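You operate a simulated robot arm through the tools that you are given. There is no shell and no other tool. Be economical: measure what you need, move in short steps, check, and stop when the job is done.

Carry out the task below with a simulated two-armed robot. There is one attempt and no reset: what you move stays moved.

TASK
Take the lid off the seconds tub and lay it down on the top of the finishing bench.

The check looks at the end state, three seconds after you hand in, the way a careful person would. Anything else that was tipped, shoved, dropped, spilled or broken makes it a failure. Lids that push on must go on centred and level and be pressed home; caps that screw on are set level and turned clockwise until they are tight.

THE ROBOT
Two 6-joint arms with two-finger grippers on one trunk, on a base that drives. Base frame: it is fixed to the floor where the robot stands at the start and does not move with it; the origin is under the middle of the robot, x ahead of it, y to its left, z up; the surface under the hand at the start is at about z = 900. Lengths are in mm, angles in degrees, forces in N, time in s.
The left shoulder is at the start at [30, 178, 1038], the right one opposite. With the tool pointing down near the work surface each hand reaches from about 380 to 840 mm from the robot's upright axis, wherever it stands, measured 20 degrees to its own side. Payload 2.54 kg a hand.
The tool frame of a hand sits at the grasp point between the pads (the TCP): z along the fingers, y along the line on which they close. The tips reach 30 mm beyond it. Largest opening 116 mm; the body of the gripper starts 95 mm behind the TCP.
Orientation is that of the tool frame in the base frame, as a unit quaternion [w, x, y, z]. With the fingers straight down and closing along the base's y, the tool's x points along the base's -x, its y along +y and its z along -z.

THE INTERFACE
- The arms move only by the tool nudge_tool. It takes "left_motion", "right_motion" or both (then of equal length, played together; a hand with none holds still); each is a list of rows, each a list of 6 numbers: the shift along the tool's x, y, z in mm, then the turn, a rotation vector about the tool's x, y, z in degrees. In form: [[dx, dy, dz, rx, ry, rz], ...]. A call has 1 to 20 rows; each row shifts and turns the commanded pose from where the row before left it, along the tool's axes as they then stand. "left_claw" and "right_claw" are, for a hand that has rows, the opening, from 0 (shut) to 1 (fully open), set as the call begins (left out, the last holds). Each row takes 0.2 s and may step no farther than 50 mm and 8.6 degrees from the row before; otherwise, or with a gripper value out of range, the whole call is refused. Where a pose cannot be reached the arm comes as near as it can. A force on the tool above 40 N (or 10 N above the force at the start of the call, whichever is more), or a blocked arm, ends the call early, and 0.2 s more pass. The fingers move at their own pace (about 153 mm/s each) and stop on an object; they squeeze with about 37 N. The grip force told is the motor's: it shows also when the fingers shut on nothing. Time passes only in rows, and 0.2 s behind the last, so rows that do not move let the fingers close. It gives the time, the measured TCP pose, the force on the tool (base axes), the opening and the grip force at its end, in the units of the frame above (readings bear some noise), with the torque about the TCP (base axes, N m) and any sound that the robot's microphone picked up, and new pictures: "views" is both (left out), scene, wrist or none (wrist: the cameras of the hands that moved).
- Cameras (640 x 400 px; columns grow to the right, rows downward): "scene" is now at [59.9, -5.8, 1758.1]; the picture's right is [0.04, -1.00, 0.00], its down [-0.78, -0.03, -0.63] and it looks along [0.63, 0.03, -0.78] (base axes); focal length 249 px, centre (320, 200). "left" rides on the left gripper at [69, 15, -122] in its tool frame; the picture's right is [-0.21, 0.98, 0.00], its down [-0.83, -0.18, -0.53] and it looks along [-0.52, -0.11, 0.85] (tool axes); focal length 251 px, centre (320, 200). "right" rides on the right gripper at [69, -15, -122] in its tool frame; the picture's right is [0.21, 0.98, 0.00], its down [-0.83, 0.18, -0.53] and it looks along [-0.52, 0.11, 0.85] (tool axes); focal length 251 px, centre (320, 200). There is no depth. A picture from a camera that has moved, and an enlarged one, comes with that camera's place and axes in the base frame and with its lens. The place of the scene camera against the robot may be out by one fixed shift of up to 18 mm in any direction.
- lift_body(by): slides the trunk up (or, below 0, down) by that many mm; the arms and the scene camera ride with it, the base frame stays. It gives what a move gives, with no picture.
- roll_base(legs): drives the robot by 1 to 6 legs, each [ahead, left, turn to the left] in mm, mm and degrees, along the robot's own axes; the way and the turn of a leg run together, so that a leg with both is an arc; at most 1500 mm and 180 degrees a leg. The arms and the cameras ride along, it lands a little off, and it stops where it bumps. It gives what a move gives, and a new picture of the scene camera.
- pan_tilt(pan, tilt): turns the head with the scene camera to pan (to the left, within 143 degrees either way) and tilt (down, from -29 to 69), counted from straight ahead of the robot. It gives what a move gives, and a new picture of the scene camera.
- zoom(camera, box): a new picture of the part [left, top, right, bottom] of that camera's present view, enlarged. The clock stands still meanwhile.
- hand_in(): hands the job in; it is judged then, once.

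Work in short steps. Places have to be worked out from the pictures, the camera data and where the tool is seen: move nearer, look again, correct. Check each grasp and each placing, and mend what went wrong. You have 120 turns and 260 pictures in all, those below and enlarged ones among them. Open the grippers and draw the arms clear of the work before you hand the job in, unless the task says otherwise; then end with one line.

The tools are called after "Request:" as a command line: name --argument value ..., lists and objects as JSON in quotes. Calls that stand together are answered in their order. nudge_tool: Moves the arms, as the interface text tells. Its arguments: {"type":"object","properties":{"left_motion":{"type":"array","items":{"type":"array","items":{"type":"number"}}},"left_claw":{"type":"number"},"right_motion":{"type":"array","items":{"type":"array","items":{"type":"number"}}},"right_claw":{"type":"number"},"views":{"type":"string","enum":["both","scene","wrist","none"]}},"required":[]} The other tools are called the same way: lift_body (by) slides the trunk up or down; roll_base (legs) drives the base; pan_tilt (pan, tilt) turns the head that bears the scene camera; zoom (camera, box) takes an enlarged picture of a part of a camera's view; hand_in () hands the job in.

At the start:

```text
clock: 0.0
left_tool_pos: [374.1, 267.3, 1207.6]
left_tcp_rot: [0.001, 0.0, 1.0, 0.0]
left_ft_force: [0.5, 0.4, -0.6]
left_wrist_torque: [-0.01, -0.03, -0.04]
left_gripper_width: 116.2
left_grasp_force: 0.0
right_tool_pos: [548.5, -76.6, 1217.1]
right_tcp_rot: [0.0, 0.0, 1.0, 0.0]
right_ft_force: [0.8, -0.7, -0.3]
right_wrist_torque: [0.01, 0.03, 0.0]
right_gripper_width: 115.8
right_grasp_force: 0.2
trunk travel left (down, up): [-250.0, 290.0]
robot x, y, heading: [0.4, 1.7, -0.0]
head pan, tilt: [2.3, 51.1]
```

scene: 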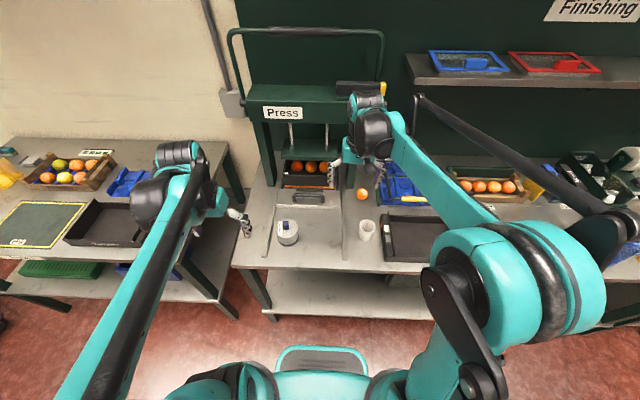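
right: 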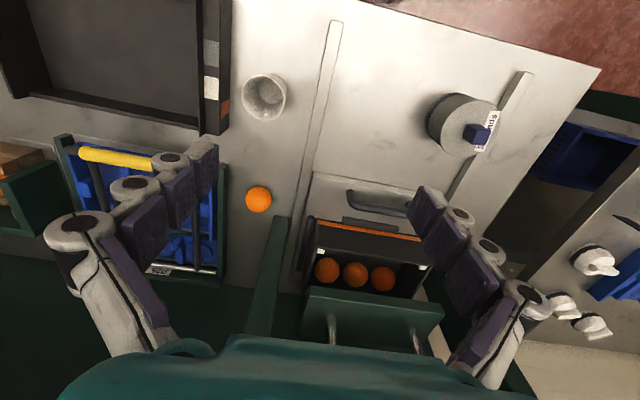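
left: 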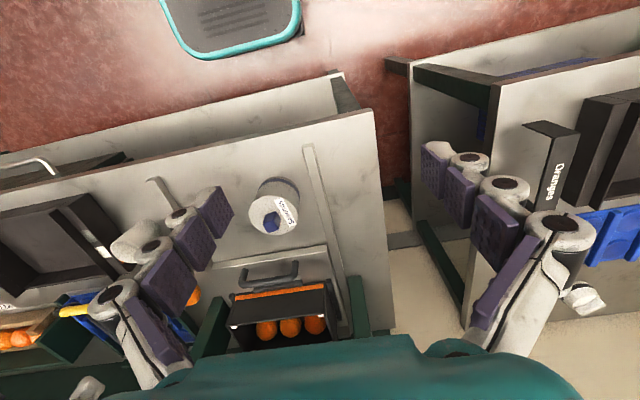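

The tub with a blue-knobbed lid on the press bench seems labelled "Seconds". I zoom to check it, and look at the finishing bench on the right.

Request:
zoom --camera "left" --box '[220, 160, 340, 260]'

Request:
zoom --camera "scene" --box '[240, 140, 480, 290]'

Request:
pan_tilt --pan -50 --tilt 40

```text
4.00 times, centred on (280, 210) of left
camera zoom: at [305.8, 281.3, 1329.6], right [0.21, 0.98, 0.0], down [0.83, -0.18, 0.53], along [0.52, -0.11, -0.85], focal length 1006 px, centre (480, 160)
```

zoom: 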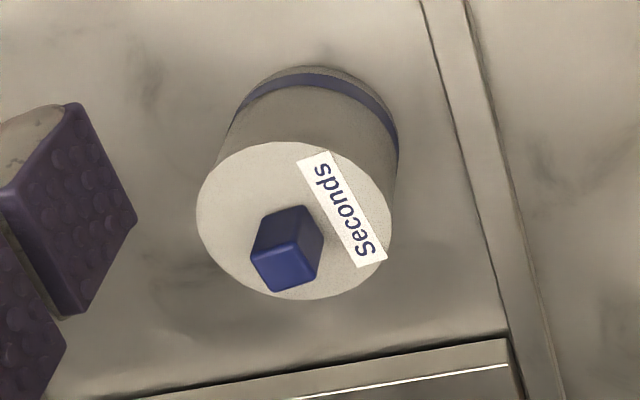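

```text
2.67 times, centred on (360, 215) of scene
camera zoom: at [59.9, -5.8, 1758.1], right [0.04, -1.0, 0.0], down [-0.78, -0.03, -0.63], along [0.63, 0.03, -0.78], focal length 664 px, centre (213, 160)
```

zoom: 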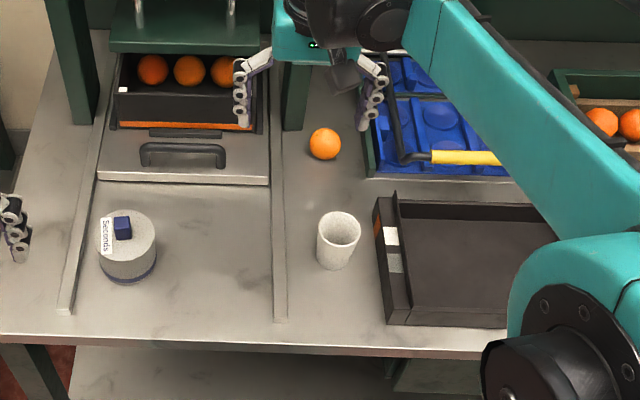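

```text
clock: 1.2
left_tool_pos: [374.2, 266.4, 1206.9]
left_tcp_rot: [0.001, 0.0, 1.0, 0.0]
left_ft_force: [0.0, -0.9, 0.5]
left_wrist_torque: [0.07, 0.01, -0.03]
left_gripper_width: 115.8
left_grasp_force: 0.0
right_tool_pos: [547.4, -76.1, 1216.7]
right_tcp_rot: [0.001, 0.0, 1.0, 0.0]
right_ft_force: [-0.5, 0.0, 0.3]
right_wrist_torque: [0.03, 0.0, 0.03]
right_gripper_width: 116.0
right_grasp_force: 0.1
trunk travel left (down, up): [-250.0, 290.0]
robot x, y, heading: [1.6, -3.7, 0.1]
head pan, tilt: [-50.0, 40.0]
camera scene: at [38.7, -73.9, 1773.7], right [-0.77, -0.64, 0.0], down [-0.41, 0.49, -0.77], along [0.49, -0.59, -0.64], focal length 249 px, centre (320, 200)
```

scene: 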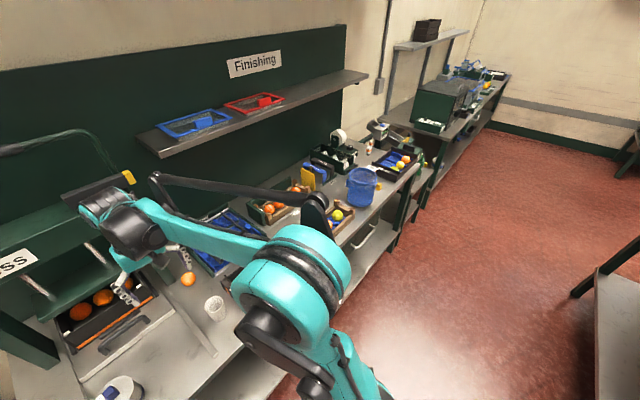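

I look more closely at where the press bench ends and the finishing bench begins.

Request:
zoom --camera "scene" --box '[160, 120, 460, 308]'

Request:
zoom --camera "scene" --box '[0, 200, 300, 388]'

```text
2.13 times, centred on (310, 214) of scene
camera zoom: at [38.7, -73.9, 1773.7], right [-0.77, -0.64, 0.0], down [-0.41, 0.49, -0.77], along [0.49, -0.59, -0.64], focal length 530 px, centre (341, 170)
```

zoom: 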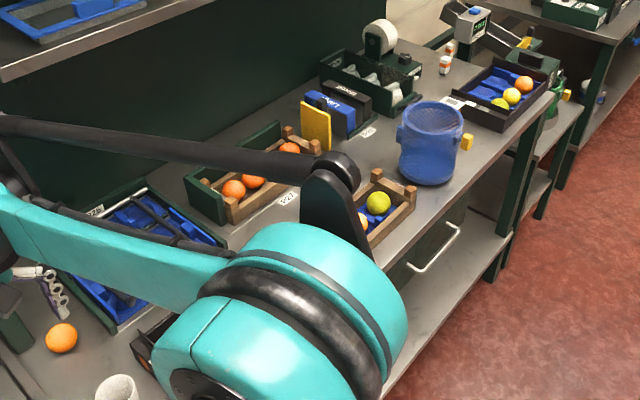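

```text
2.13 times, centred on (150, 294) of scene
camera zoom: at [38.7, -73.9, 1773.7], right [-0.77, -0.64, 0.0], down [-0.41, 0.49, -0.77], along [0.49, -0.59, -0.64], focal length 530 px, centre (682, 0)
```

zoom: 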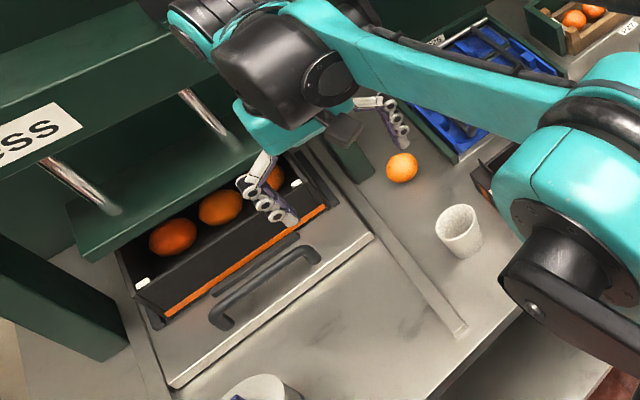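

Arm blocks the middle. I look from other head angles to find any seam and the bench extents.

Request:
pan_tilt --pan -25 --tilt 30

Request:
pan_tilt --pan 30 --tilt 40

```text
clock: 2.1
left_tool_pos: [373.8, 266.8, 1206.9]
left_tcp_rot: [0.0, -0.001, 1.0, 0.0]
left_ft_force: [0.9, 0.0, 0.2]
left_wrist_torque: [0.0, -0.02, 0.03]
left_gripper_width: 115.8
left_grasp_force: 0.0
right_tool_pos: [549.1, -76.3, 1216.7]
right_tcp_rot: [0.0, 0.0, 1.0, 0.0]
right_ft_force: [0.3, 0.0, 0.6]
right_wrist_torque: [0.03, 0.02, 0.03]
right_gripper_width: 115.9
right_grasp_force: 0.2
trunk travel left (down, up): [-250.0, 290.0]
robot x, y, heading: [1.2, -2.5, 0.1]
head pan, tilt: [-25.0, 30.0]
camera scene: at [65.9, -47.2, 1789.1], right [-0.42, -0.91, 0.0], down [-0.45, 0.21, -0.87], along [0.78, -0.37, -0.5], focal length 249 px, centre (320, 200)
```

scene: 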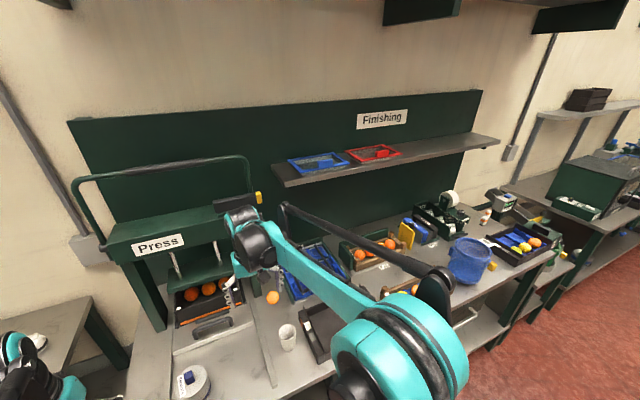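

```text
clock: 3.3
left_tool_pos: [373.8, 266.1, 1206.9]
left_tcp_rot: [0.0, 0.0, 1.0, 0.0]
left_ft_force: [-0.1, -0.3, 0.7]
left_wrist_torque: [0.02, 0.03, 0.01]
left_gripper_width: 116.0
left_grasp_force: 0.1
right_tool_pos: [547.7, -76.8, 1218.0]
right_tcp_rot: [0.0, 0.0, 1.0, 0.0]
right_ft_force: [0.3, -0.7, 0.5]
right_wrist_torque: [0.01, 0.03, 0.02]
right_gripper_width: 115.9
right_grasp_force: 0.0
trunk travel left (down, up): [-250.0, 290.0]
robot x, y, heading: [-0.8, -0.9, -0.1]
head pan, tilt: [30.0, 40.0]
camera scene: at [57.6, 33.6, 1773.8], right [0.5, -0.87, 0.0], down [-0.56, -0.32, -0.77], along [0.66, 0.38, -0.64], focal length 249 px, centre (320, 200)
```

scene: 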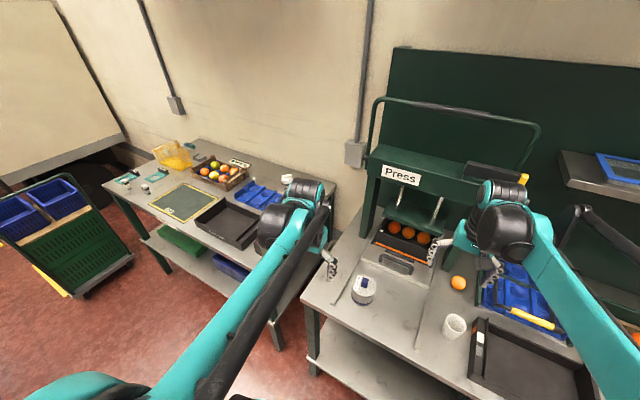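

The press stands on the one bench under the "Finishing" sign, so that bench is the target. Triangulating the knob gives about (540, 149, 987); I move the left hand above it at z≈1150 and look.

Request:
nudge_tool --left_motion '[[-33, -23, 11, 0, 0, 0], [-33, -23, 11, 0, 0, 0], [-33, -23, 11, 0, 0, 0], [-33, -24, 12, 0, 0, 0], [-34, -24, 12, 0, 0, 0], [0, 0, 0, 0, 0, 0]]' --left_claw 1

Request:
pan_tilt --pan 10 --tilt 50

```text
clock: 4.7
left_tool_pos: [538.3, 149.2, 1153.9]
left_tcp_rot: [0.0, -0.001, 1.0, 0.0]
left_ft_force: [-0.4, -0.3, -1.0]
left_wrist_torque: [-0.04, 0.0, 0.01]
left_gripper_width: 116.1
left_grasp_force: 0.0
right_tool_pos: [546.7, -75.5, 1217.7]
right_tcp_rot: [0.0, 0.0, 1.0, 0.0]
right_ft_force: [0.4, 0.1, 0.0]
right_wrist_torque: [-0.01, -0.04, -0.03]
right_gripper_width: 116.3
right_grasp_force: 0.0
trunk travel left (down, up): [-250.0, 290.0]
robot x, y, heading: [1.5, -1.7, 0.0]
head pan, tilt: [30.0, 40.0]
camera scene: at [56.3, 34.3, 1773.8], right [0.5, -0.87, 0.0], down [-0.56, -0.32, -0.77], along [0.66, 0.38, -0.64], focal length 249 px, centre (320, 200)
camera left: at [470.2, 164.9, 1277.6], right [0.21, 0.98, 0.0], down [0.83, -0.18, 0.53], along [0.52, -0.11, -0.85], focal length 251 px, centre (320, 200)
```

scene: 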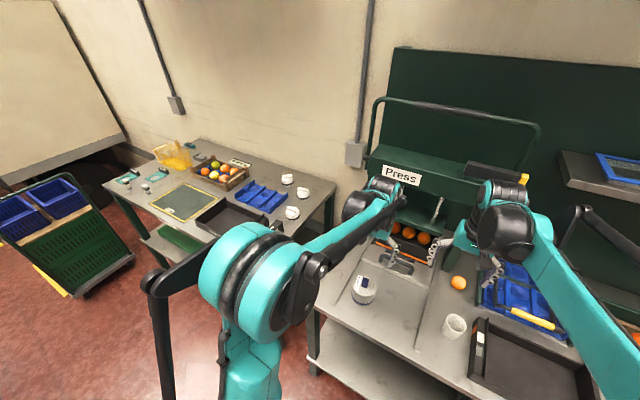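
left: 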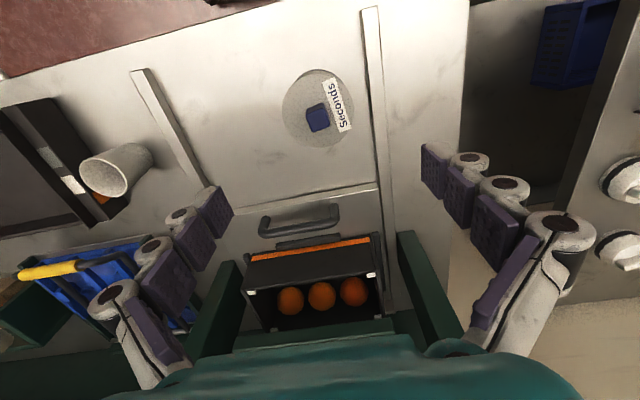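

```text
clock: 5.6
left_tool_pos: [539.6, 149.0, 1154.5]
left_tcp_rot: [0.0, 0.001, 1.0, -0.001]
left_ft_force: [-0.4, 0.7, 0.6]
left_wrist_torque: [0.0, 0.03, 0.01]
left_gripper_width: 116.0
left_grasp_force: 0.0
right_tool_pos: [547.5, -76.1, 1216.6]
right_tcp_rot: [0.0, -0.001, 1.0, -0.001]
right_ft_force: [0.9, 1.0, -0.5]
right_wrist_torque: [0.01, -0.01, -0.01]
right_gripper_width: 115.9
right_grasp_force: 0.0
trunk travel left (down, up): [-250.0, 290.0]
robot x, y, heading: [-1.6, -1.1, 0.0]
head pan, tilt: [10.0, 50.0]
camera scene: at [59.8, 4.6, 1759.6], right [0.17, -0.98, 0.0], down [-0.75, -0.13, -0.64], along [0.63, 0.11, -0.77], focal length 249 px, centre (320, 200)
```

scene: 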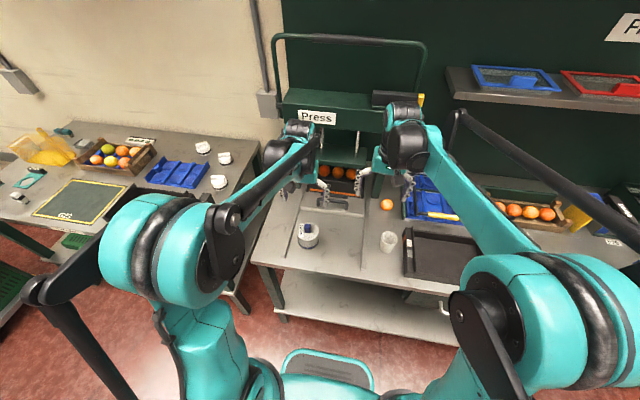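

Knob sits at about (541, 148). I zoom to find its orientation and size.

Request:
zoom --camera "left" --box '[260, 60, 380, 160]'

```text
4.00 times, centred on (320, 110) of left
camera zoom: at [471.0, 164.7, 1277.4], right [0.21, 0.98, 0.0], down [0.83, -0.18, 0.53], along [0.52, -0.11, -0.85], focal length 1006 px, centre (320, 560)
```

zoom: 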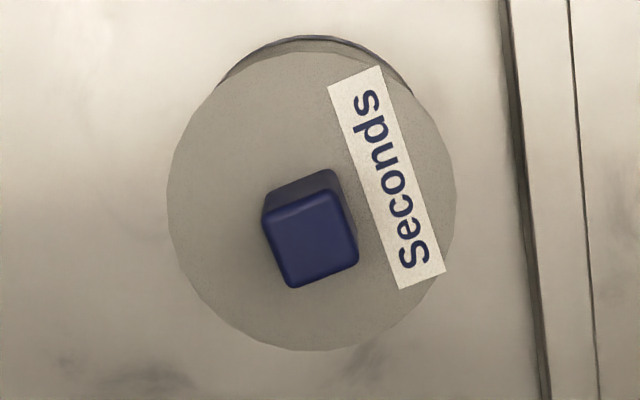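

Knob is about 21 mm square, turned about 10° CCW, centred at about (543, 147). I turn the tool to match, half close the fingers and go down to z≈1035.

Request:
nudge_tool --left_motion '[[-4, -2, 20, 0, 0, -5], [0, 0, 30, 0, 0, -5], [0, 0, 35, 0, 0, 0], [0, 0, 34, 0, 0, 0], [0, 0, 0, 0, 0, 0]]' --left_claw 0.5 --views "wrist"

Request:
zoom --camera "scene" --box '[264, 180, 354, 260]'

Request:
zoom --camera "right" --box '[400, 60, 560, 180]'

```text
clock: 6.8
left_tool_pos: [545.0, 147.7, 1033.8]
left_tcp_rot: [0.0, -0.087, 0.996, 0.001]
left_ft_force: [0.3, 0.1, 0.3]
left_wrist_torque: [-0.01, -0.01, -0.01]
left_gripper_width: 58.1
left_grasp_force: 0.0
right_tool_pos: [546.5, -76.1, 1216.6]
right_tcp_rot: [0.0, 0.0, 1.0, 0.0]
right_ft_force: [0.0, 0.5, -0.7]
right_wrist_torque: [0.0, 0.0, 0.0]
right_gripper_width: 116.2
right_grasp_force: 0.1
trunk travel left (down, up): [-250.0, 290.0]
robot x, y, heading: [-4.0, 2.7, 0.1]
head pan, tilt: [10.0, 50.0]
camera left: at [474.0, 150.8, 1157.4], right [0.04, 1.0, 0.0], down [0.84, -0.04, 0.53], along [0.53, -0.02, -0.85], focal length 251 px, centre (320, 200)
```

left: 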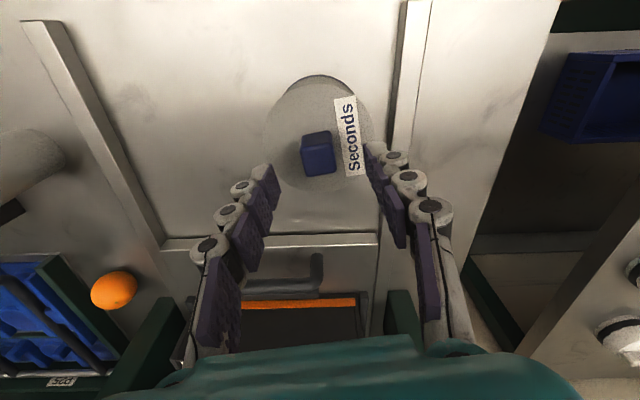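

```text
5.00 times, centred on (309, 220) of scene
camera zoom: at [59.3, 4.4, 1759.6], right [0.17, -0.98, 0.0], down [-0.75, -0.13, -0.64], along [0.63, 0.11, -0.77], focal length 1245 px, centre (375, 100)
```

zoom: 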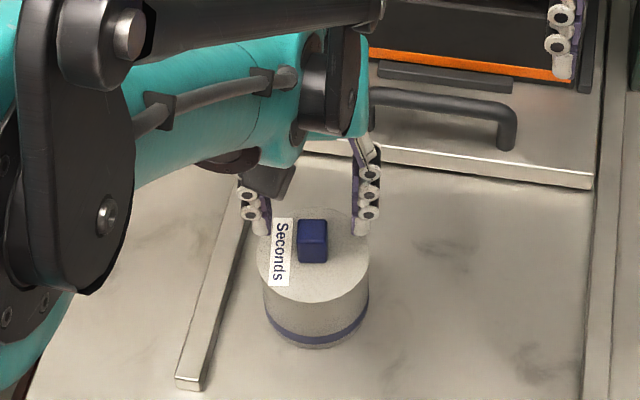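

```text
3.33 times, centred on (480, 120) of right
camera zoom: at [477.0, -90.9, 1338.7], right [-0.21, 0.98, 0.0], down [0.83, 0.18, 0.53], along [0.52, 0.11, -0.85], focal length 838 px, centre (-213, 467)
```

zoom: 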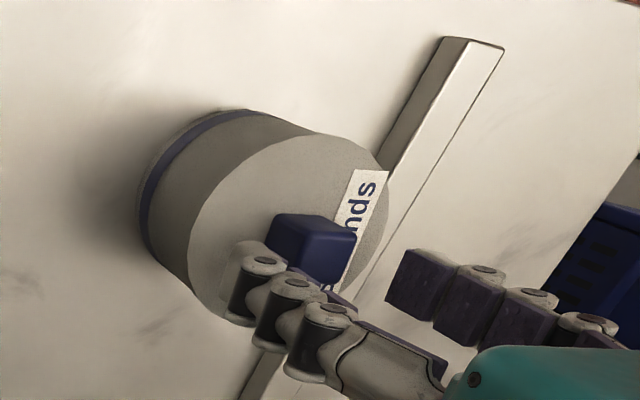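

Let me zoom on the knob for an exact fix between the fingers.

Request:
zoom --camera "left" --box '[240, 60, 400, 200]'

```text
2.86 times, centred on (320, 130) of left
camera zoom: at [474.0, 150.8, 1157.4], right [0.04, 1.0, 0.0], down [0.84, -0.04, 0.53], along [0.53, -0.02, -0.85], focal length 718 px, centre (320, 400)
```

zoom: 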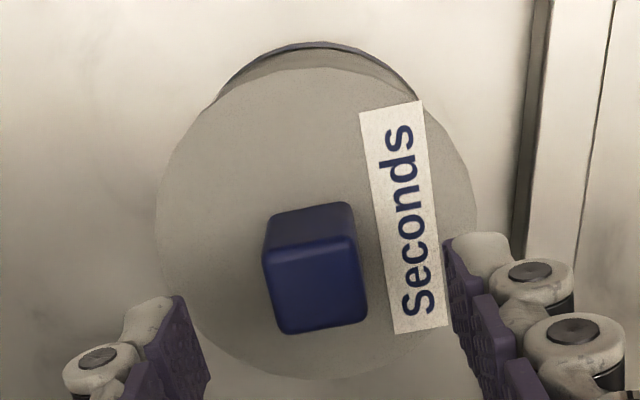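

Lid top is at z≈965, knob top at ≈990, with the knob centred under the TCP. I descend 34 mm (tips ≈ 970) and close.

Request:
nudge_tool --left_motion '[[1, 0, 15, 0, 0, 0], [0, 0, 10, 0, 0, 0], [0, 0, 9, 0, 0, 0], [0, 0, 0, 0, 0, 0]]' --left_claw 0.5 --views "wrist"

Request:
zoom --camera "right" --box '[400, 60, 560, 180]'

```text
clock: 7.7
left_tool_pos: [542.2, 147.1, 1004.0]
left_tcp_rot: [0.003, -0.087, 0.996, 0.001]
left_ft_force: [0.3, 2.1, 55.8]
left_wrist_torque: [-0.02, 0.21, -0.26]
left_gripper_width: 20.6
left_grasp_force: 37.5
right_tool_pos: [543.5, -77.1, 1220.0]
right_tcp_rot: [0.002, 0.0, 1.0, 0.0]
right_ft_force: [0.2, 0.0, -0.2]
right_wrist_torque: [0.05, -0.01, -0.02]
right_gripper_width: 115.9
right_grasp_force: 0.1
trunk travel left (down, up): [-250.0, 290.0]
robot x, y, heading: [4.4, -2.4, 0.2]
head pan, tilt: [10.0, 50.0]
stopped in row 4 (left hand): the force on the tool passed its limit at 48 N (the readings are from after the stop); the commanded pose is now the measured one
camera left: at [470.8, 149.6, 1127.4], right [0.04, 1.0, 0.0], down [0.84, -0.04, 0.54], along [0.54, -0.02, -0.84], focal length 251 px, centre (320, 200)
```

left: 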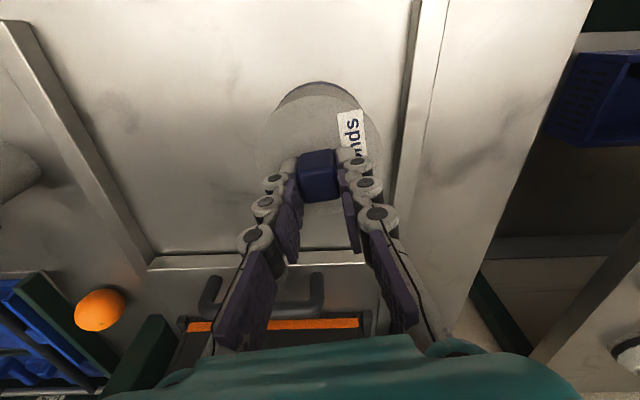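

```text
3.33 times, centred on (480, 120) of right
camera zoom: at [473.3, -92.1, 1340.7], right [-0.21, 0.98, 0.0], down [0.82, 0.18, 0.54], along [0.52, 0.12, -0.84], focal length 838 px, centre (-213, 467)
```

zoom: 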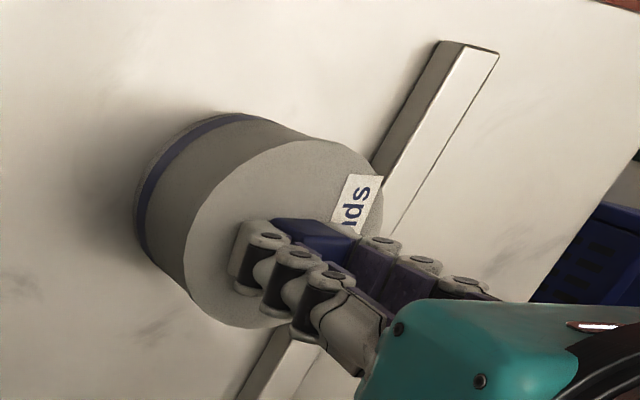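

The tips touched the lid (55 N upward) and the fingers now read shut on the knob (20.6 mm, 37 N). I keep the claw closed, and ease up slightly to see how firmly the lid sits.

Request:
nudge_tool --left_motion '[[0, 0, -1, 0, 0, 0], [0, 0, -1, 0, 0, 0], [0, 0, 0, 0, 0, 0]]' --left_claw 0 --views "none"

```text
clock: 8.5
left_tool_pos: [541.9, 147.5, 1005.3]
left_tcp_rot: [0.002, -0.087, 0.996, 0.0]
left_ft_force: [-1.8, 2.1, 41.2]
left_wrist_torque: [0.07, 0.04, -0.36]
left_gripper_width: 20.3
left_grasp_force: 37.0
right_tool_pos: [544.9, -77.2, 1218.7]
right_tcp_rot: [0.002, 0.0, 1.0, 0.0]
right_ft_force: [-0.4, 0.3, 0.2]
right_wrist_torque: [-0.02, 0.0, -0.04]
right_gripper_width: 115.8
right_grasp_force: 0.1
trunk travel left (down, up): [-250.0, 290.0]
robot x, y, heading: [-3.9, 1.1, 0.0]
head pan, tilt: [10.0, 50.0]
```

Still pressing 41 N; I continue easing up in small steps.

Request:
nudge_tool --left_motion '[[0, 0, -2, 0, 0, 0], [0, 0, -2, 0, 0, 0], [0, 0, 0, 0, 0, 0]]' --left_claw 0 --views "none"

```text
clock: 9.3
left_tool_pos: [544.4, 146.4, 1006.6]
left_tcp_rot: [0.0, -0.087, 0.996, 0.0]
left_ft_force: [0.2, -0.7, 0.3]
left_wrist_torque: [0.0, -0.02, 0.01]
left_gripper_width: 20.7
left_grasp_force: 36.3
right_tool_pos: [547.4, -75.7, 1217.1]
right_tcp_rot: [0.001, 0.001, 1.0, 0.0]
right_ft_force: [-0.2, 0.4, -0.1]
right_wrist_torque: [0.0, 0.0, -0.03]
right_gripper_width: 116.0
right_grasp_force: 0.1
trunk travel left (down, up): [-250.0, 290.0]
robot x, y, heading: [0.8, 0.5, 0.1]
head pan, tilt: [10.0, 50.0]
heard: snap
```

A snap was heard and the force is zero; I look to see whether the lid popped or the grip slipped.

Request:
zoom --camera "right" --box '[400, 60, 560, 180]'

Request:
zoom --camera "left" --box '[240, 60, 400, 200]'

Request:
zoom --camera "scene" --box '[264, 180, 354, 260]'

```text
3.33 times, centred on (480, 120) of right
camera zoom: at [477.6, -90.8, 1338.3], right [-0.21, 0.98, 0.0], down [0.83, 0.18, 0.53], along [0.52, 0.11, -0.85], focal length 838 px, centre (-213, 467)
```

zoom: 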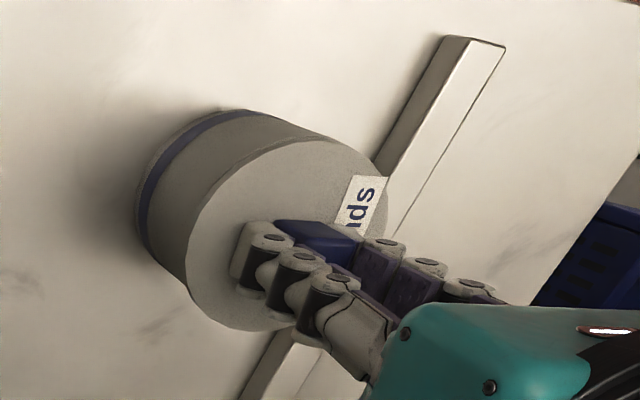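

```text
2.86 times, centred on (320, 130) of left
camera zoom: at [473.9, 149.5, 1129.5], right [0.04, 1.0, 0.0], down [0.84, -0.04, 0.54], along [0.54, -0.02, -0.84], focal length 718 px, centre (320, 400)
```

zoom: 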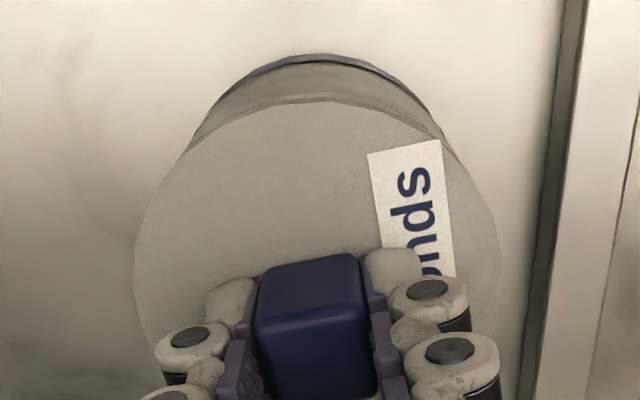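

```text
5.00 times, centred on (309, 220) of scene
camera zoom: at [60.1, 4.6, 1759.5], right [0.17, -0.98, 0.0], down [-0.75, -0.13, -0.64], along [0.63, 0.11, -0.77], focal length 1245 px, centre (375, 100)
```

zoom: 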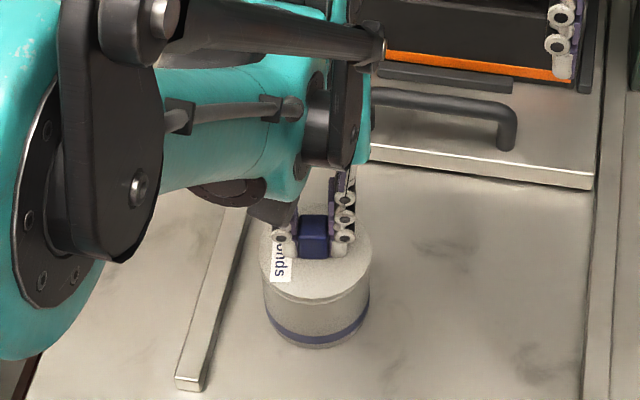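

A thin gap shows under the lid rim: it has popped free. I lift straight up 10 mm slowly and look.

Request:
nudge_tool --left_motion '[[0, 0, -3, 0, 0, 0], [0, 0, -3, 0, 0, 0], [0, 0, -4, 0, 0, 0], [0, 0, 0, 0, 0, 0]]' --left_claw 0 --views "wrist"

Request:
zoom --camera "right" --box '[400, 60, 560, 180]'

```text
clock: 10.3
left_tool_pos: [542.3, 147.2, 1016.5]
left_tcp_rot: [0.001, -0.086, 0.996, 0.0]
left_ft_force: [-0.2, 0.5, -0.1]
left_wrist_torque: [0.02, -0.04, 0.01]
left_gripper_width: 20.8
left_grasp_force: 36.9
right_tool_pos: [548.3, -76.6, 1217.5]
right_tcp_rot: [0.0, 0.0, 1.0, 0.0]
right_ft_force: [1.1, -0.1, 0.7]
right_wrist_torque: [0.02, 0.03, -0.02]
right_gripper_width: 115.9
right_grasp_force: 0.0
trunk travel left (down, up): [-250.0, 290.0]
robot x, y, heading: [3.3, 0.2, 0.1]
head pan, tilt: [10.0, 50.0]
camera left: at [473.1, 149.7, 1140.1], right [0.04, 1.0, 0.0], down [0.84, -0.04, 0.54], along [0.54, -0.02, -0.84], focal length 251 px, centre (320, 200)
```

left: 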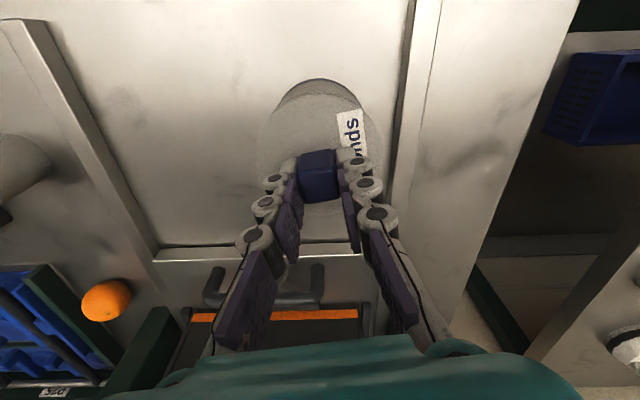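

```text
3.33 times, centred on (480, 120) of right
camera zoom: at [477.8, -90.8, 1338.3], right [-0.21, 0.98, 0.0], down [0.83, 0.18, 0.53], along [0.52, 0.11, -0.85], focal length 838 px, centre (-213, 467)
```

zoom: 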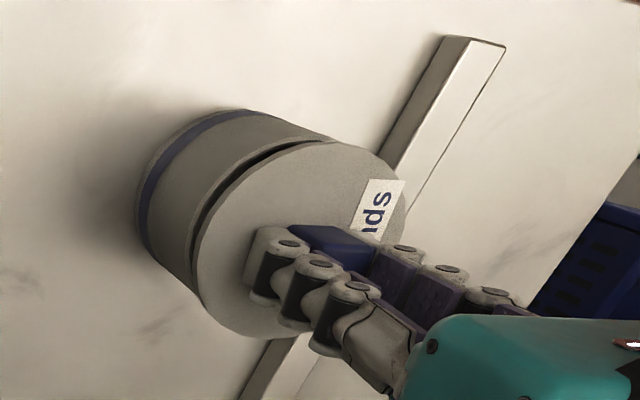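

Lid separates cleanly and the tub stays put. I lift it to z≈1090 while drawing the right hand aside (‑x, ‑y) to clear space; I plan to lay it between the rails at about (520, 20).

Request:
nudge_tool --left_motion '[[0, 0, -10, 0, 0, 0], [0, 0, -15, 0, 0, 0], [0, 0, -20, 0, 0, 0], [0, 0, -20, 0, 0, 0], [0, 0, -10, 0, 0, 0], [0, 0, 0, 0, 0, 0]]' --left_claw 0 --right_motion '[[20, -30, 0, 0, 0, 0], [20, -40, 0, 0, 0, 0], [20, -40, 0, 0, 0, 0], [20, -40, 0, 0, 0, 0], [20, -30, 0, 0, 0, 0], [0, 0, 0, 0, 0, 0]]'

```text
clock: 11.7
left_tool_pos: [546.4, 147.6, 1093.2]
left_tcp_rot: [0.001, -0.087, 0.996, 0.0]
left_ft_force: [-0.3, 0.2, -1.3]
left_wrist_torque: [-0.04, 0.05, -0.02]
left_gripper_width: 20.7
left_grasp_force: 37.1
right_tool_pos: [447.4, -257.7, 1219.7]
right_tcp_rot: [0.001, -0.001, 1.0, 0.0]
right_ft_force: [-0.6, -0.7, -0.3]
right_wrist_torque: [-0.03, 0.03, -0.02]
right_gripper_width: 116.0
right_grasp_force: 0.0
trunk travel left (down, up): [-250.0, 290.0]
robot x, y, heading: [0.8, 0.5, 0.1]
head pan, tilt: [10.0, 50.0]
camera scene: at [60.5, 5.1, 1759.5], right [0.17, -0.98, 0.0], down [-0.75, -0.13, -0.64], along [0.63, 0.11, -0.77], focal length 249 px, centre (320, 200)
camera right: at [377.8, -272.4, 1340.9], right [-0.21, 0.98, 0.0], down [0.83, 0.18, 0.53], along [0.52, 0.11, -0.85], focal length 251 px, centre (320, 200)
camera left: at [476.4, 150.2, 1215.1], right [0.04, 1.0, 0.0], down [0.84, -0.04, 0.54], along [0.54, -0.02, -0.84], focal length 251 px, centre (320, 200)
```

scene: 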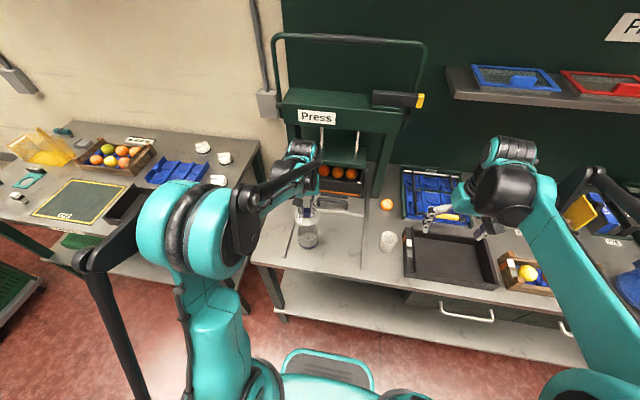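
right: 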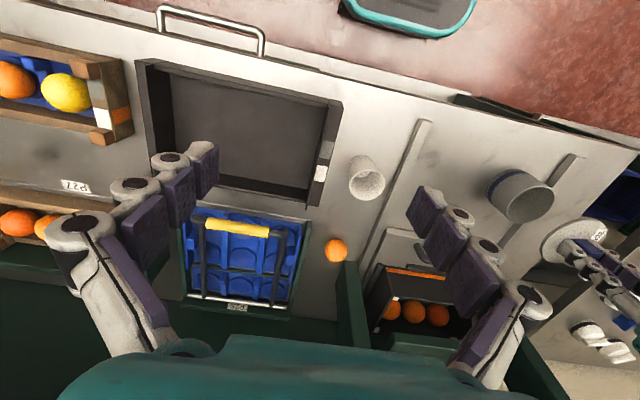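
left: 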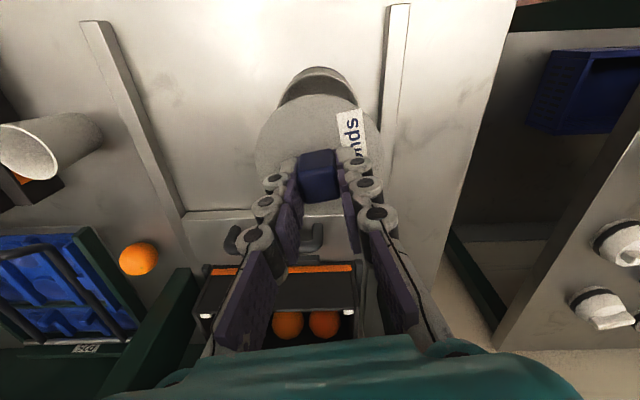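

Lid held clear of the open tub. I carry it at height to about (530, 20).

Request:
nudge_tool --left_motion '[[8, -25, 0, 0, 0, 0], [8, -25, 0, 0, 0, 0], [8, -25, 0, 0, 0, 0], [7, -25, 0, 0, 0, 0], [7, -23, 0, 0, 0, 0], [0, 0, 0, 0, 0, 0]]' --left_claw 0

Request:
zoom --camera "right" --box '[340, 60, 640, 248]'

```text
clock: 13.1
left_tool_pos: [527.4, 19.7, 1090.5]
left_tcp_rot: [0.001, -0.086, 0.996, 0.001]
left_ft_force: [0.3, -0.6, -0.2]
left_wrist_torque: [0.0, -0.02, 0.0]
left_gripper_width: 20.4
left_grasp_force: 36.7
right_tool_pos: [447.1, -257.3, 1221.2]
right_tcp_rot: [0.0, 0.0, 1.0, 0.001]
right_ft_force: [-0.1, 0.5, 1.1]
right_wrist_torque: [-0.04, 0.01, 0.02]
right_gripper_width: 116.2
right_grasp_force: 0.1
trunk travel left (down, up): [-250.0, 290.0]
robot x, y, heading: [-0.2, -2.1, -0.0]
head pan, tilt: [10.0, 50.0]
camera scene: at [59.9, 5.1, 1759.6], right [0.17, -0.98, 0.0], down [-0.75, -0.13, -0.64], along [0.63, 0.11, -0.77], focal length 249 px, centre (320, 200)
camera left: at [456.3, 21.7, 1212.6], right [0.04, 1.0, 0.0], down [0.84, -0.03, 0.54], along [0.54, -0.02, -0.84], focal length 251 px, centre (320, 200)
```

scene: 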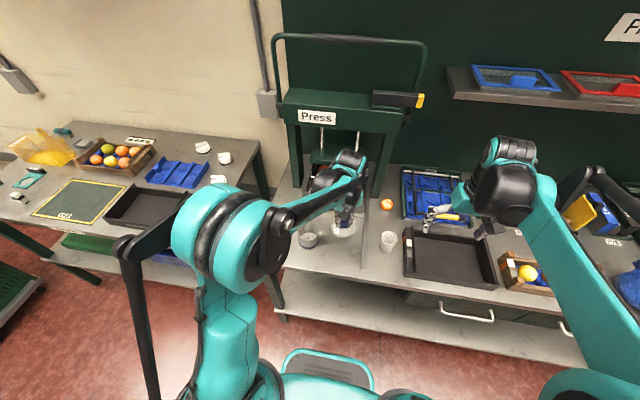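
left: 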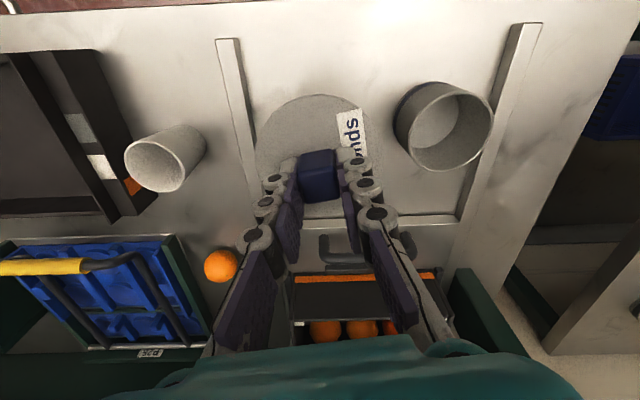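

```text
2.13 times, centred on (490, 154) of right
camera zoom: at [377.5, -271.9, 1341.0], right [-0.21, 0.98, 0.0], down [0.83, 0.18, 0.53], along [0.52, 0.11, -0.85], focal length 535 px, centre (-42, 298)
```

zoom: 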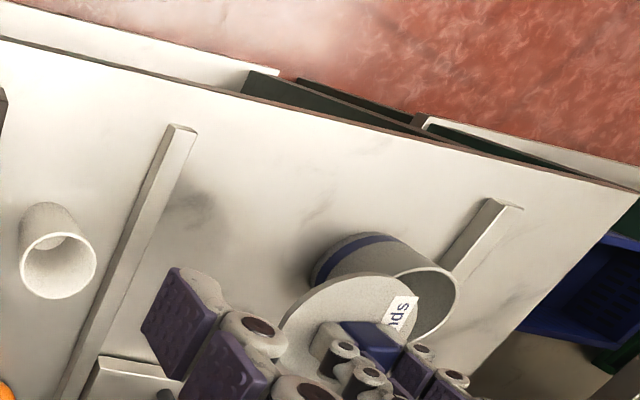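

The spot under the lid is clear (rail at y≈‑75, tub from y≈105). I lower to z≈960 and look.

Request:
nudge_tool --left_motion '[[0, 0, 35, 0, 0, 0], [0, 0, 35, 0, 0, 0], [0, 0, 30, 0, 0, 0], [0, 0, 20, 0, 0, 0], [0, 0, 10, 0, 0, 0], [0, 0, 0, 0, 0, 0]]' --left_claw 0 --views "wrist"

Request:
zoom --camera "right" --box '[340, 60, 640, 248]'

```text
clock: 14.5
left_tool_pos: [525.9, 18.2, 961.8]
left_tcp_rot: [0.0, -0.087, 0.996, 0.0]
left_ft_force: [-0.5, 1.0, -0.2]
left_wrist_torque: [-0.02, 0.02, -0.01]
left_gripper_width: 20.9
left_grasp_force: 37.4
right_tool_pos: [447.4, -257.6, 1219.3]
right_tcp_rot: [0.0, 0.0, 1.0, 0.0]
right_ft_force: [-0.1, 1.5, -0.4]
right_wrist_torque: [0.01, -0.01, 0.03]
right_gripper_width: 115.9
right_grasp_force: 0.1
trunk travel left (down, up): [-250.0, 290.0]
robot x, y, heading: [-3.9, -0.3, 0.1]
head pan, tilt: [10.0, 50.0]
camera left: at [456.8, 20.6, 1084.5], right [0.04, 1.0, 0.0], down [0.84, -0.04, 0.54], along [0.54, -0.02, -0.84], focal length 251 px, centre (320, 200)
```

left: 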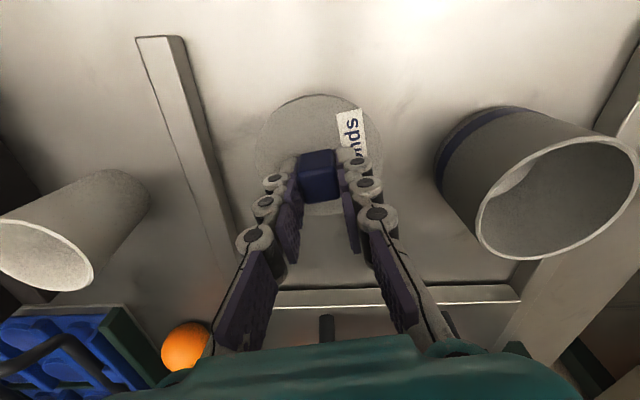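

```text
2.13 times, centred on (490, 154) of right
camera zoom: at [377.5, -272.5, 1340.9], right [-0.21, 0.98, 0.0], down [0.83, 0.18, 0.53], along [0.52, 0.11, -0.85], focal length 535 px, centre (-42, 298)
```

zoom: 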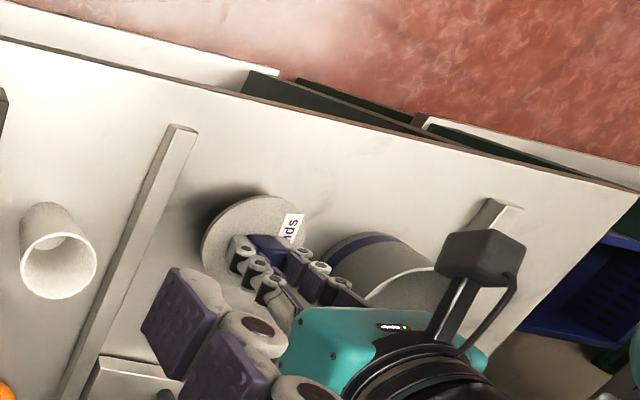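

About 20 mm to go; I lower in small steps until contact shows.

Request:
nudge_tool --left_motion '[[0, 0, 4, 0, 0, 0], [0, 0, 4, 0, 0, 0], [0, 0, 3, 0, 0, 0], [0, 0, 2, 0, 0, 0], [0, 0, 0, 0, 0, 0]]' --left_claw 0 --views "none"

Request:
zoom --camera "right" --box '[420, 120, 520, 220]'

```text
clock: 15.7
left_tool_pos: [528.0, 20.9, 950.0]
left_tcp_rot: [0.0, -0.088, 0.996, 0.0]
left_ft_force: [-0.7, -0.6, -0.2]
left_wrist_torque: [0.0, -0.01, -0.01]
left_gripper_width: 20.5
left_grasp_force: 37.2
right_tool_pos: [448.6, -257.8, 1220.1]
right_tcp_rot: [0.0, 0.0, 1.0, 0.0]
right_ft_force: [0.0, 0.7, -0.6]
right_wrist_torque: [0.01, 0.02, 0.0]
right_gripper_width: 116.2
right_grasp_force: 0.0
trunk travel left (down, up): [-250.0, 290.0]
robot x, y, heading: [-0.6, 0.7, 0.0]
head pan, tilt: [10.0, 50.0]
```

```text
4.00 times, centred on (470, 170) of right
camera zoom: at [377.6, -272.5, 1340.9], right [-0.21, 0.98, 0.0], down [0.83, 0.18, 0.53], along [0.52, 0.11, -0.85], focal length 1006 px, centre (-280, 320)
```

zoom: 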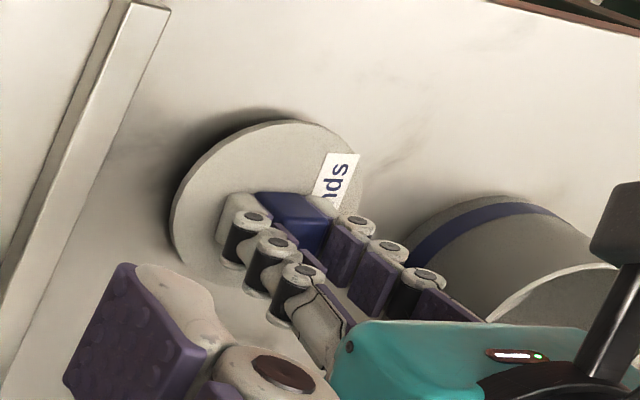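

Still in the air by a little; continue in 2 mm steps.

Request:
nudge_tool --left_motion '[[0, 0, 2, 0, 0, 0], [0, 0, 2, 0, 0, 0], [0, 0, 2, 0, 0, 0], [0, 0, 1, 0, 0, 0], [0, 0, 0, 0, 0, 0]]' --left_claw 0 --views "none"

Request:
zoom --camera "right" --box '[420, 120, 520, 220]'

```text
clock: 16.9
left_tool_pos: [528.6, 20.6, 941.6]
left_tcp_rot: [0.0, -0.087, 0.996, 0.001]
left_ft_force: [-0.2, 0.0, -1.3]
left_wrist_torque: [-0.01, 0.0, 0.0]
left_gripper_width: 20.5
left_grasp_force: 36.6
right_tool_pos: [447.4, -257.3, 1219.3]
right_tcp_rot: [-0.001, -0.001, 1.0, 0.001]
right_ft_force: [-0.4, 0.5, -0.3]
right_wrist_torque: [0.02, 0.03, 0.05]
right_gripper_width: 116.0
right_grasp_force: 0.1
trunk travel left (down, up): [-250.0, 290.0]
robot x, y, heading: [-1.6, 0.2, 0.1]
head pan, tilt: [10.0, 50.0]
```

```text
4.00 times, centred on (470, 170) of right
camera zoom: at [377.5, -272.5, 1340.9], right [-0.21, 0.98, 0.0], down [0.83, 0.18, 0.53], along [0.52, 0.11, -0.85], focal length 1006 px, centre (-280, 320)
```

zoom: 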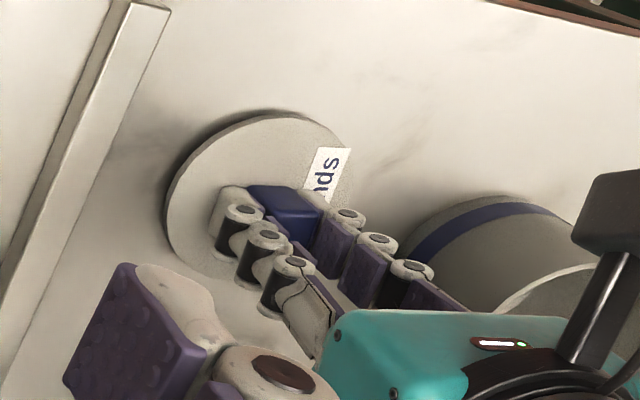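

The shadow narrows; a few mm left. Continue in 1–2 mm steps.

Request:
nudge_tool --left_motion '[[0, 0, 1.5, 0, 0, 0], [0, 0, 1, 0, 0, 0], [0, 0, 1, 0, 0, 0], [0, 0, 0, 0, 0, 0]]' --left_claw 0 --views "none"

Request:
zoom --camera "right" --box '[420, 120, 520, 220]'

```text
clock: 17.9
left_tool_pos: [528.3, 20.1, 938.9]
left_tcp_rot: [0.001, -0.087, 0.996, 0.001]
left_ft_force: [-0.2, -0.3, -0.5]
left_wrist_torque: [-0.04, 0.01, -0.03]
left_gripper_width: 20.5
left_grasp_force: 37.5
right_tool_pos: [447.8, -257.1, 1220.2]
right_tcp_rot: [0.0, 0.0, 1.0, 0.001]
right_ft_force: [-0.3, 0.4, -0.5]
right_wrist_torque: [0.0, -0.01, 0.02]
right_gripper_width: 116.1
right_grasp_force: 0.1
trunk travel left (down, up): [-250.0, 290.0]
robot x, y, heading: [1.3, 1.2, 0.1]
head pan, tilt: [10.0, 50.0]
```

```text
4.00 times, centred on (470, 170) of right
camera zoom: at [377.5, -272.5, 1340.9], right [-0.21, 0.98, 0.0], down [0.83, 0.18, 0.53], along [0.52, 0.11, -0.85], focal length 1006 px, centre (-280, 320)
```

zoom: 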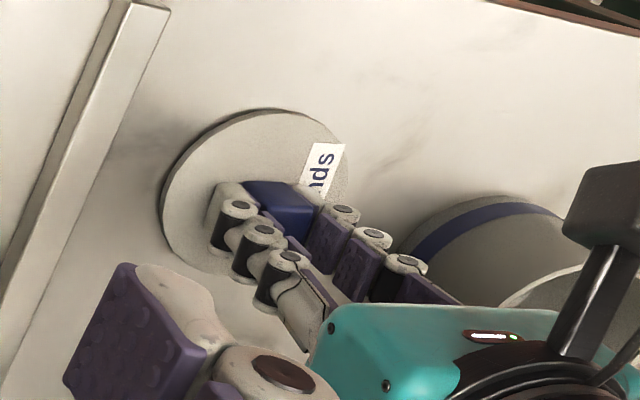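

No contact yet; I continue 1 mm at a time.

Request:
nudge_tool --left_motion '[[0, 0, 1, 0, 0, 0], [0, 0, 1, 0, 0, 0], [0, 0, 1, 0, 0, 0], [0, 0, 0, 0, 0, 0]]' --left_claw 0 --views "none"

```text
clock: 18.9
left_tool_pos: [528.5, 17.5, 936.3]
left_tcp_rot: [0.001, -0.087, 0.996, 0.002]
left_ft_force: [1.4, -0.5, 16.7]
left_wrist_torque: [-0.03, -0.04, -0.02]
left_gripper_width: 20.4
left_grasp_force: 37.0
right_tool_pos: [446.4, -258.4, 1221.4]
right_tcp_rot: [0.001, 0.0, 1.0, 0.0]
right_ft_force: [0.0, 0.2, -0.7]
right_wrist_torque: [0.0, 0.01, 0.03]
right_gripper_width: 116.0
right_grasp_force: 0.0
trunk travel left (down, up): [-250.0, 290.0]
robot x, y, heading: [0.3, -2.6, 0.3]
head pan, tilt: [10.0, 50.0]
```

Contact at 17 N with little torque, so the lid lies flat. I ease up 1 mm and open the fingers modestly.

Request:
nudge_tool --left_motion '[[0, 0, -1, 0, 0, 0]]' --left_claw 0 --views "none"

Request:
nudge_tool --left_motion '[[0, 0, 0, 0, 0, 0], [0, 0, 0, 0, 0, 0]]' --left_claw 0.45 --views "wrist"

```text
clock: 19.3
left_tool_pos: [527.8, 18.8, 937.3]
left_tcp_rot: [0.003, -0.088, 0.996, 0.0]
left_ft_force: [-0.8, -1.1, 8.7]
left_wrist_torque: [-0.06, -0.07, 0.01]
left_gripper_width: 20.4
left_grasp_force: 36.9
right_tool_pos: [447.2, -258.8, 1219.2]
right_tcp_rot: [0.0, 0.0, 1.0, 0.001]
right_ft_force: [-0.2, 0.0, 0.4]
right_wrist_torque: [0.0, 0.03, -0.04]
right_gripper_width: 116.3
right_grasp_force: 0.1
trunk travel left (down, up): [-250.0, 290.0]
robot x, y, heading: [3.6, -2.9, 0.1]
head pan, tilt: [10.0, 50.0]
```

```text
clock: 19.9
left_tool_pos: [529.0, 19.6, 936.4]
left_tcp_rot: [0.001, -0.087, 0.996, 0.0]
left_ft_force: [0.2, 0.2, -0.8]
left_wrist_torque: [-0.02, -0.02, 0.01]
left_gripper_width: 52.1
left_grasp_force: 0.1
right_tool_pos: [446.8, -258.0, 1219.0]
right_tcp_rot: [0.0, 0.0, 1.0, -0.001]
right_ft_force: [0.1, -0.8, -1.6]
right_wrist_torque: [-0.02, -0.02, -0.01]
right_gripper_width: 115.9
right_grasp_force: 0.1
trunk travel left (down, up): [-250.0, 290.0]
robot x, y, heading: [1.6, 0.4, -0.0]
head pan, tilt: [10.0, 50.0]
camera left: at [458.2, 22.2, 1058.7], right [0.04, 1.0, 0.0], down [0.84, -0.04, 0.54], along [0.54, -0.02, -0.84], focal length 251 px, centre (320, 200)
```

left: 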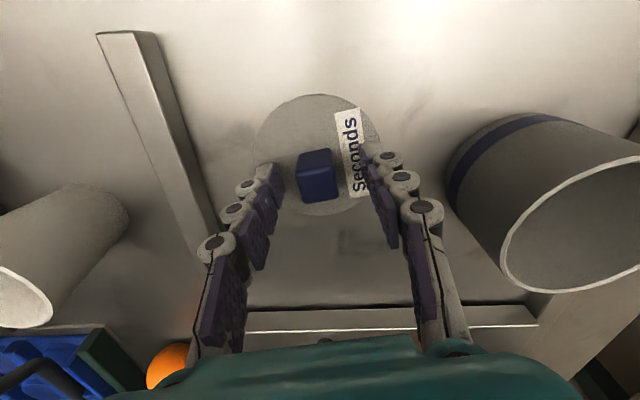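

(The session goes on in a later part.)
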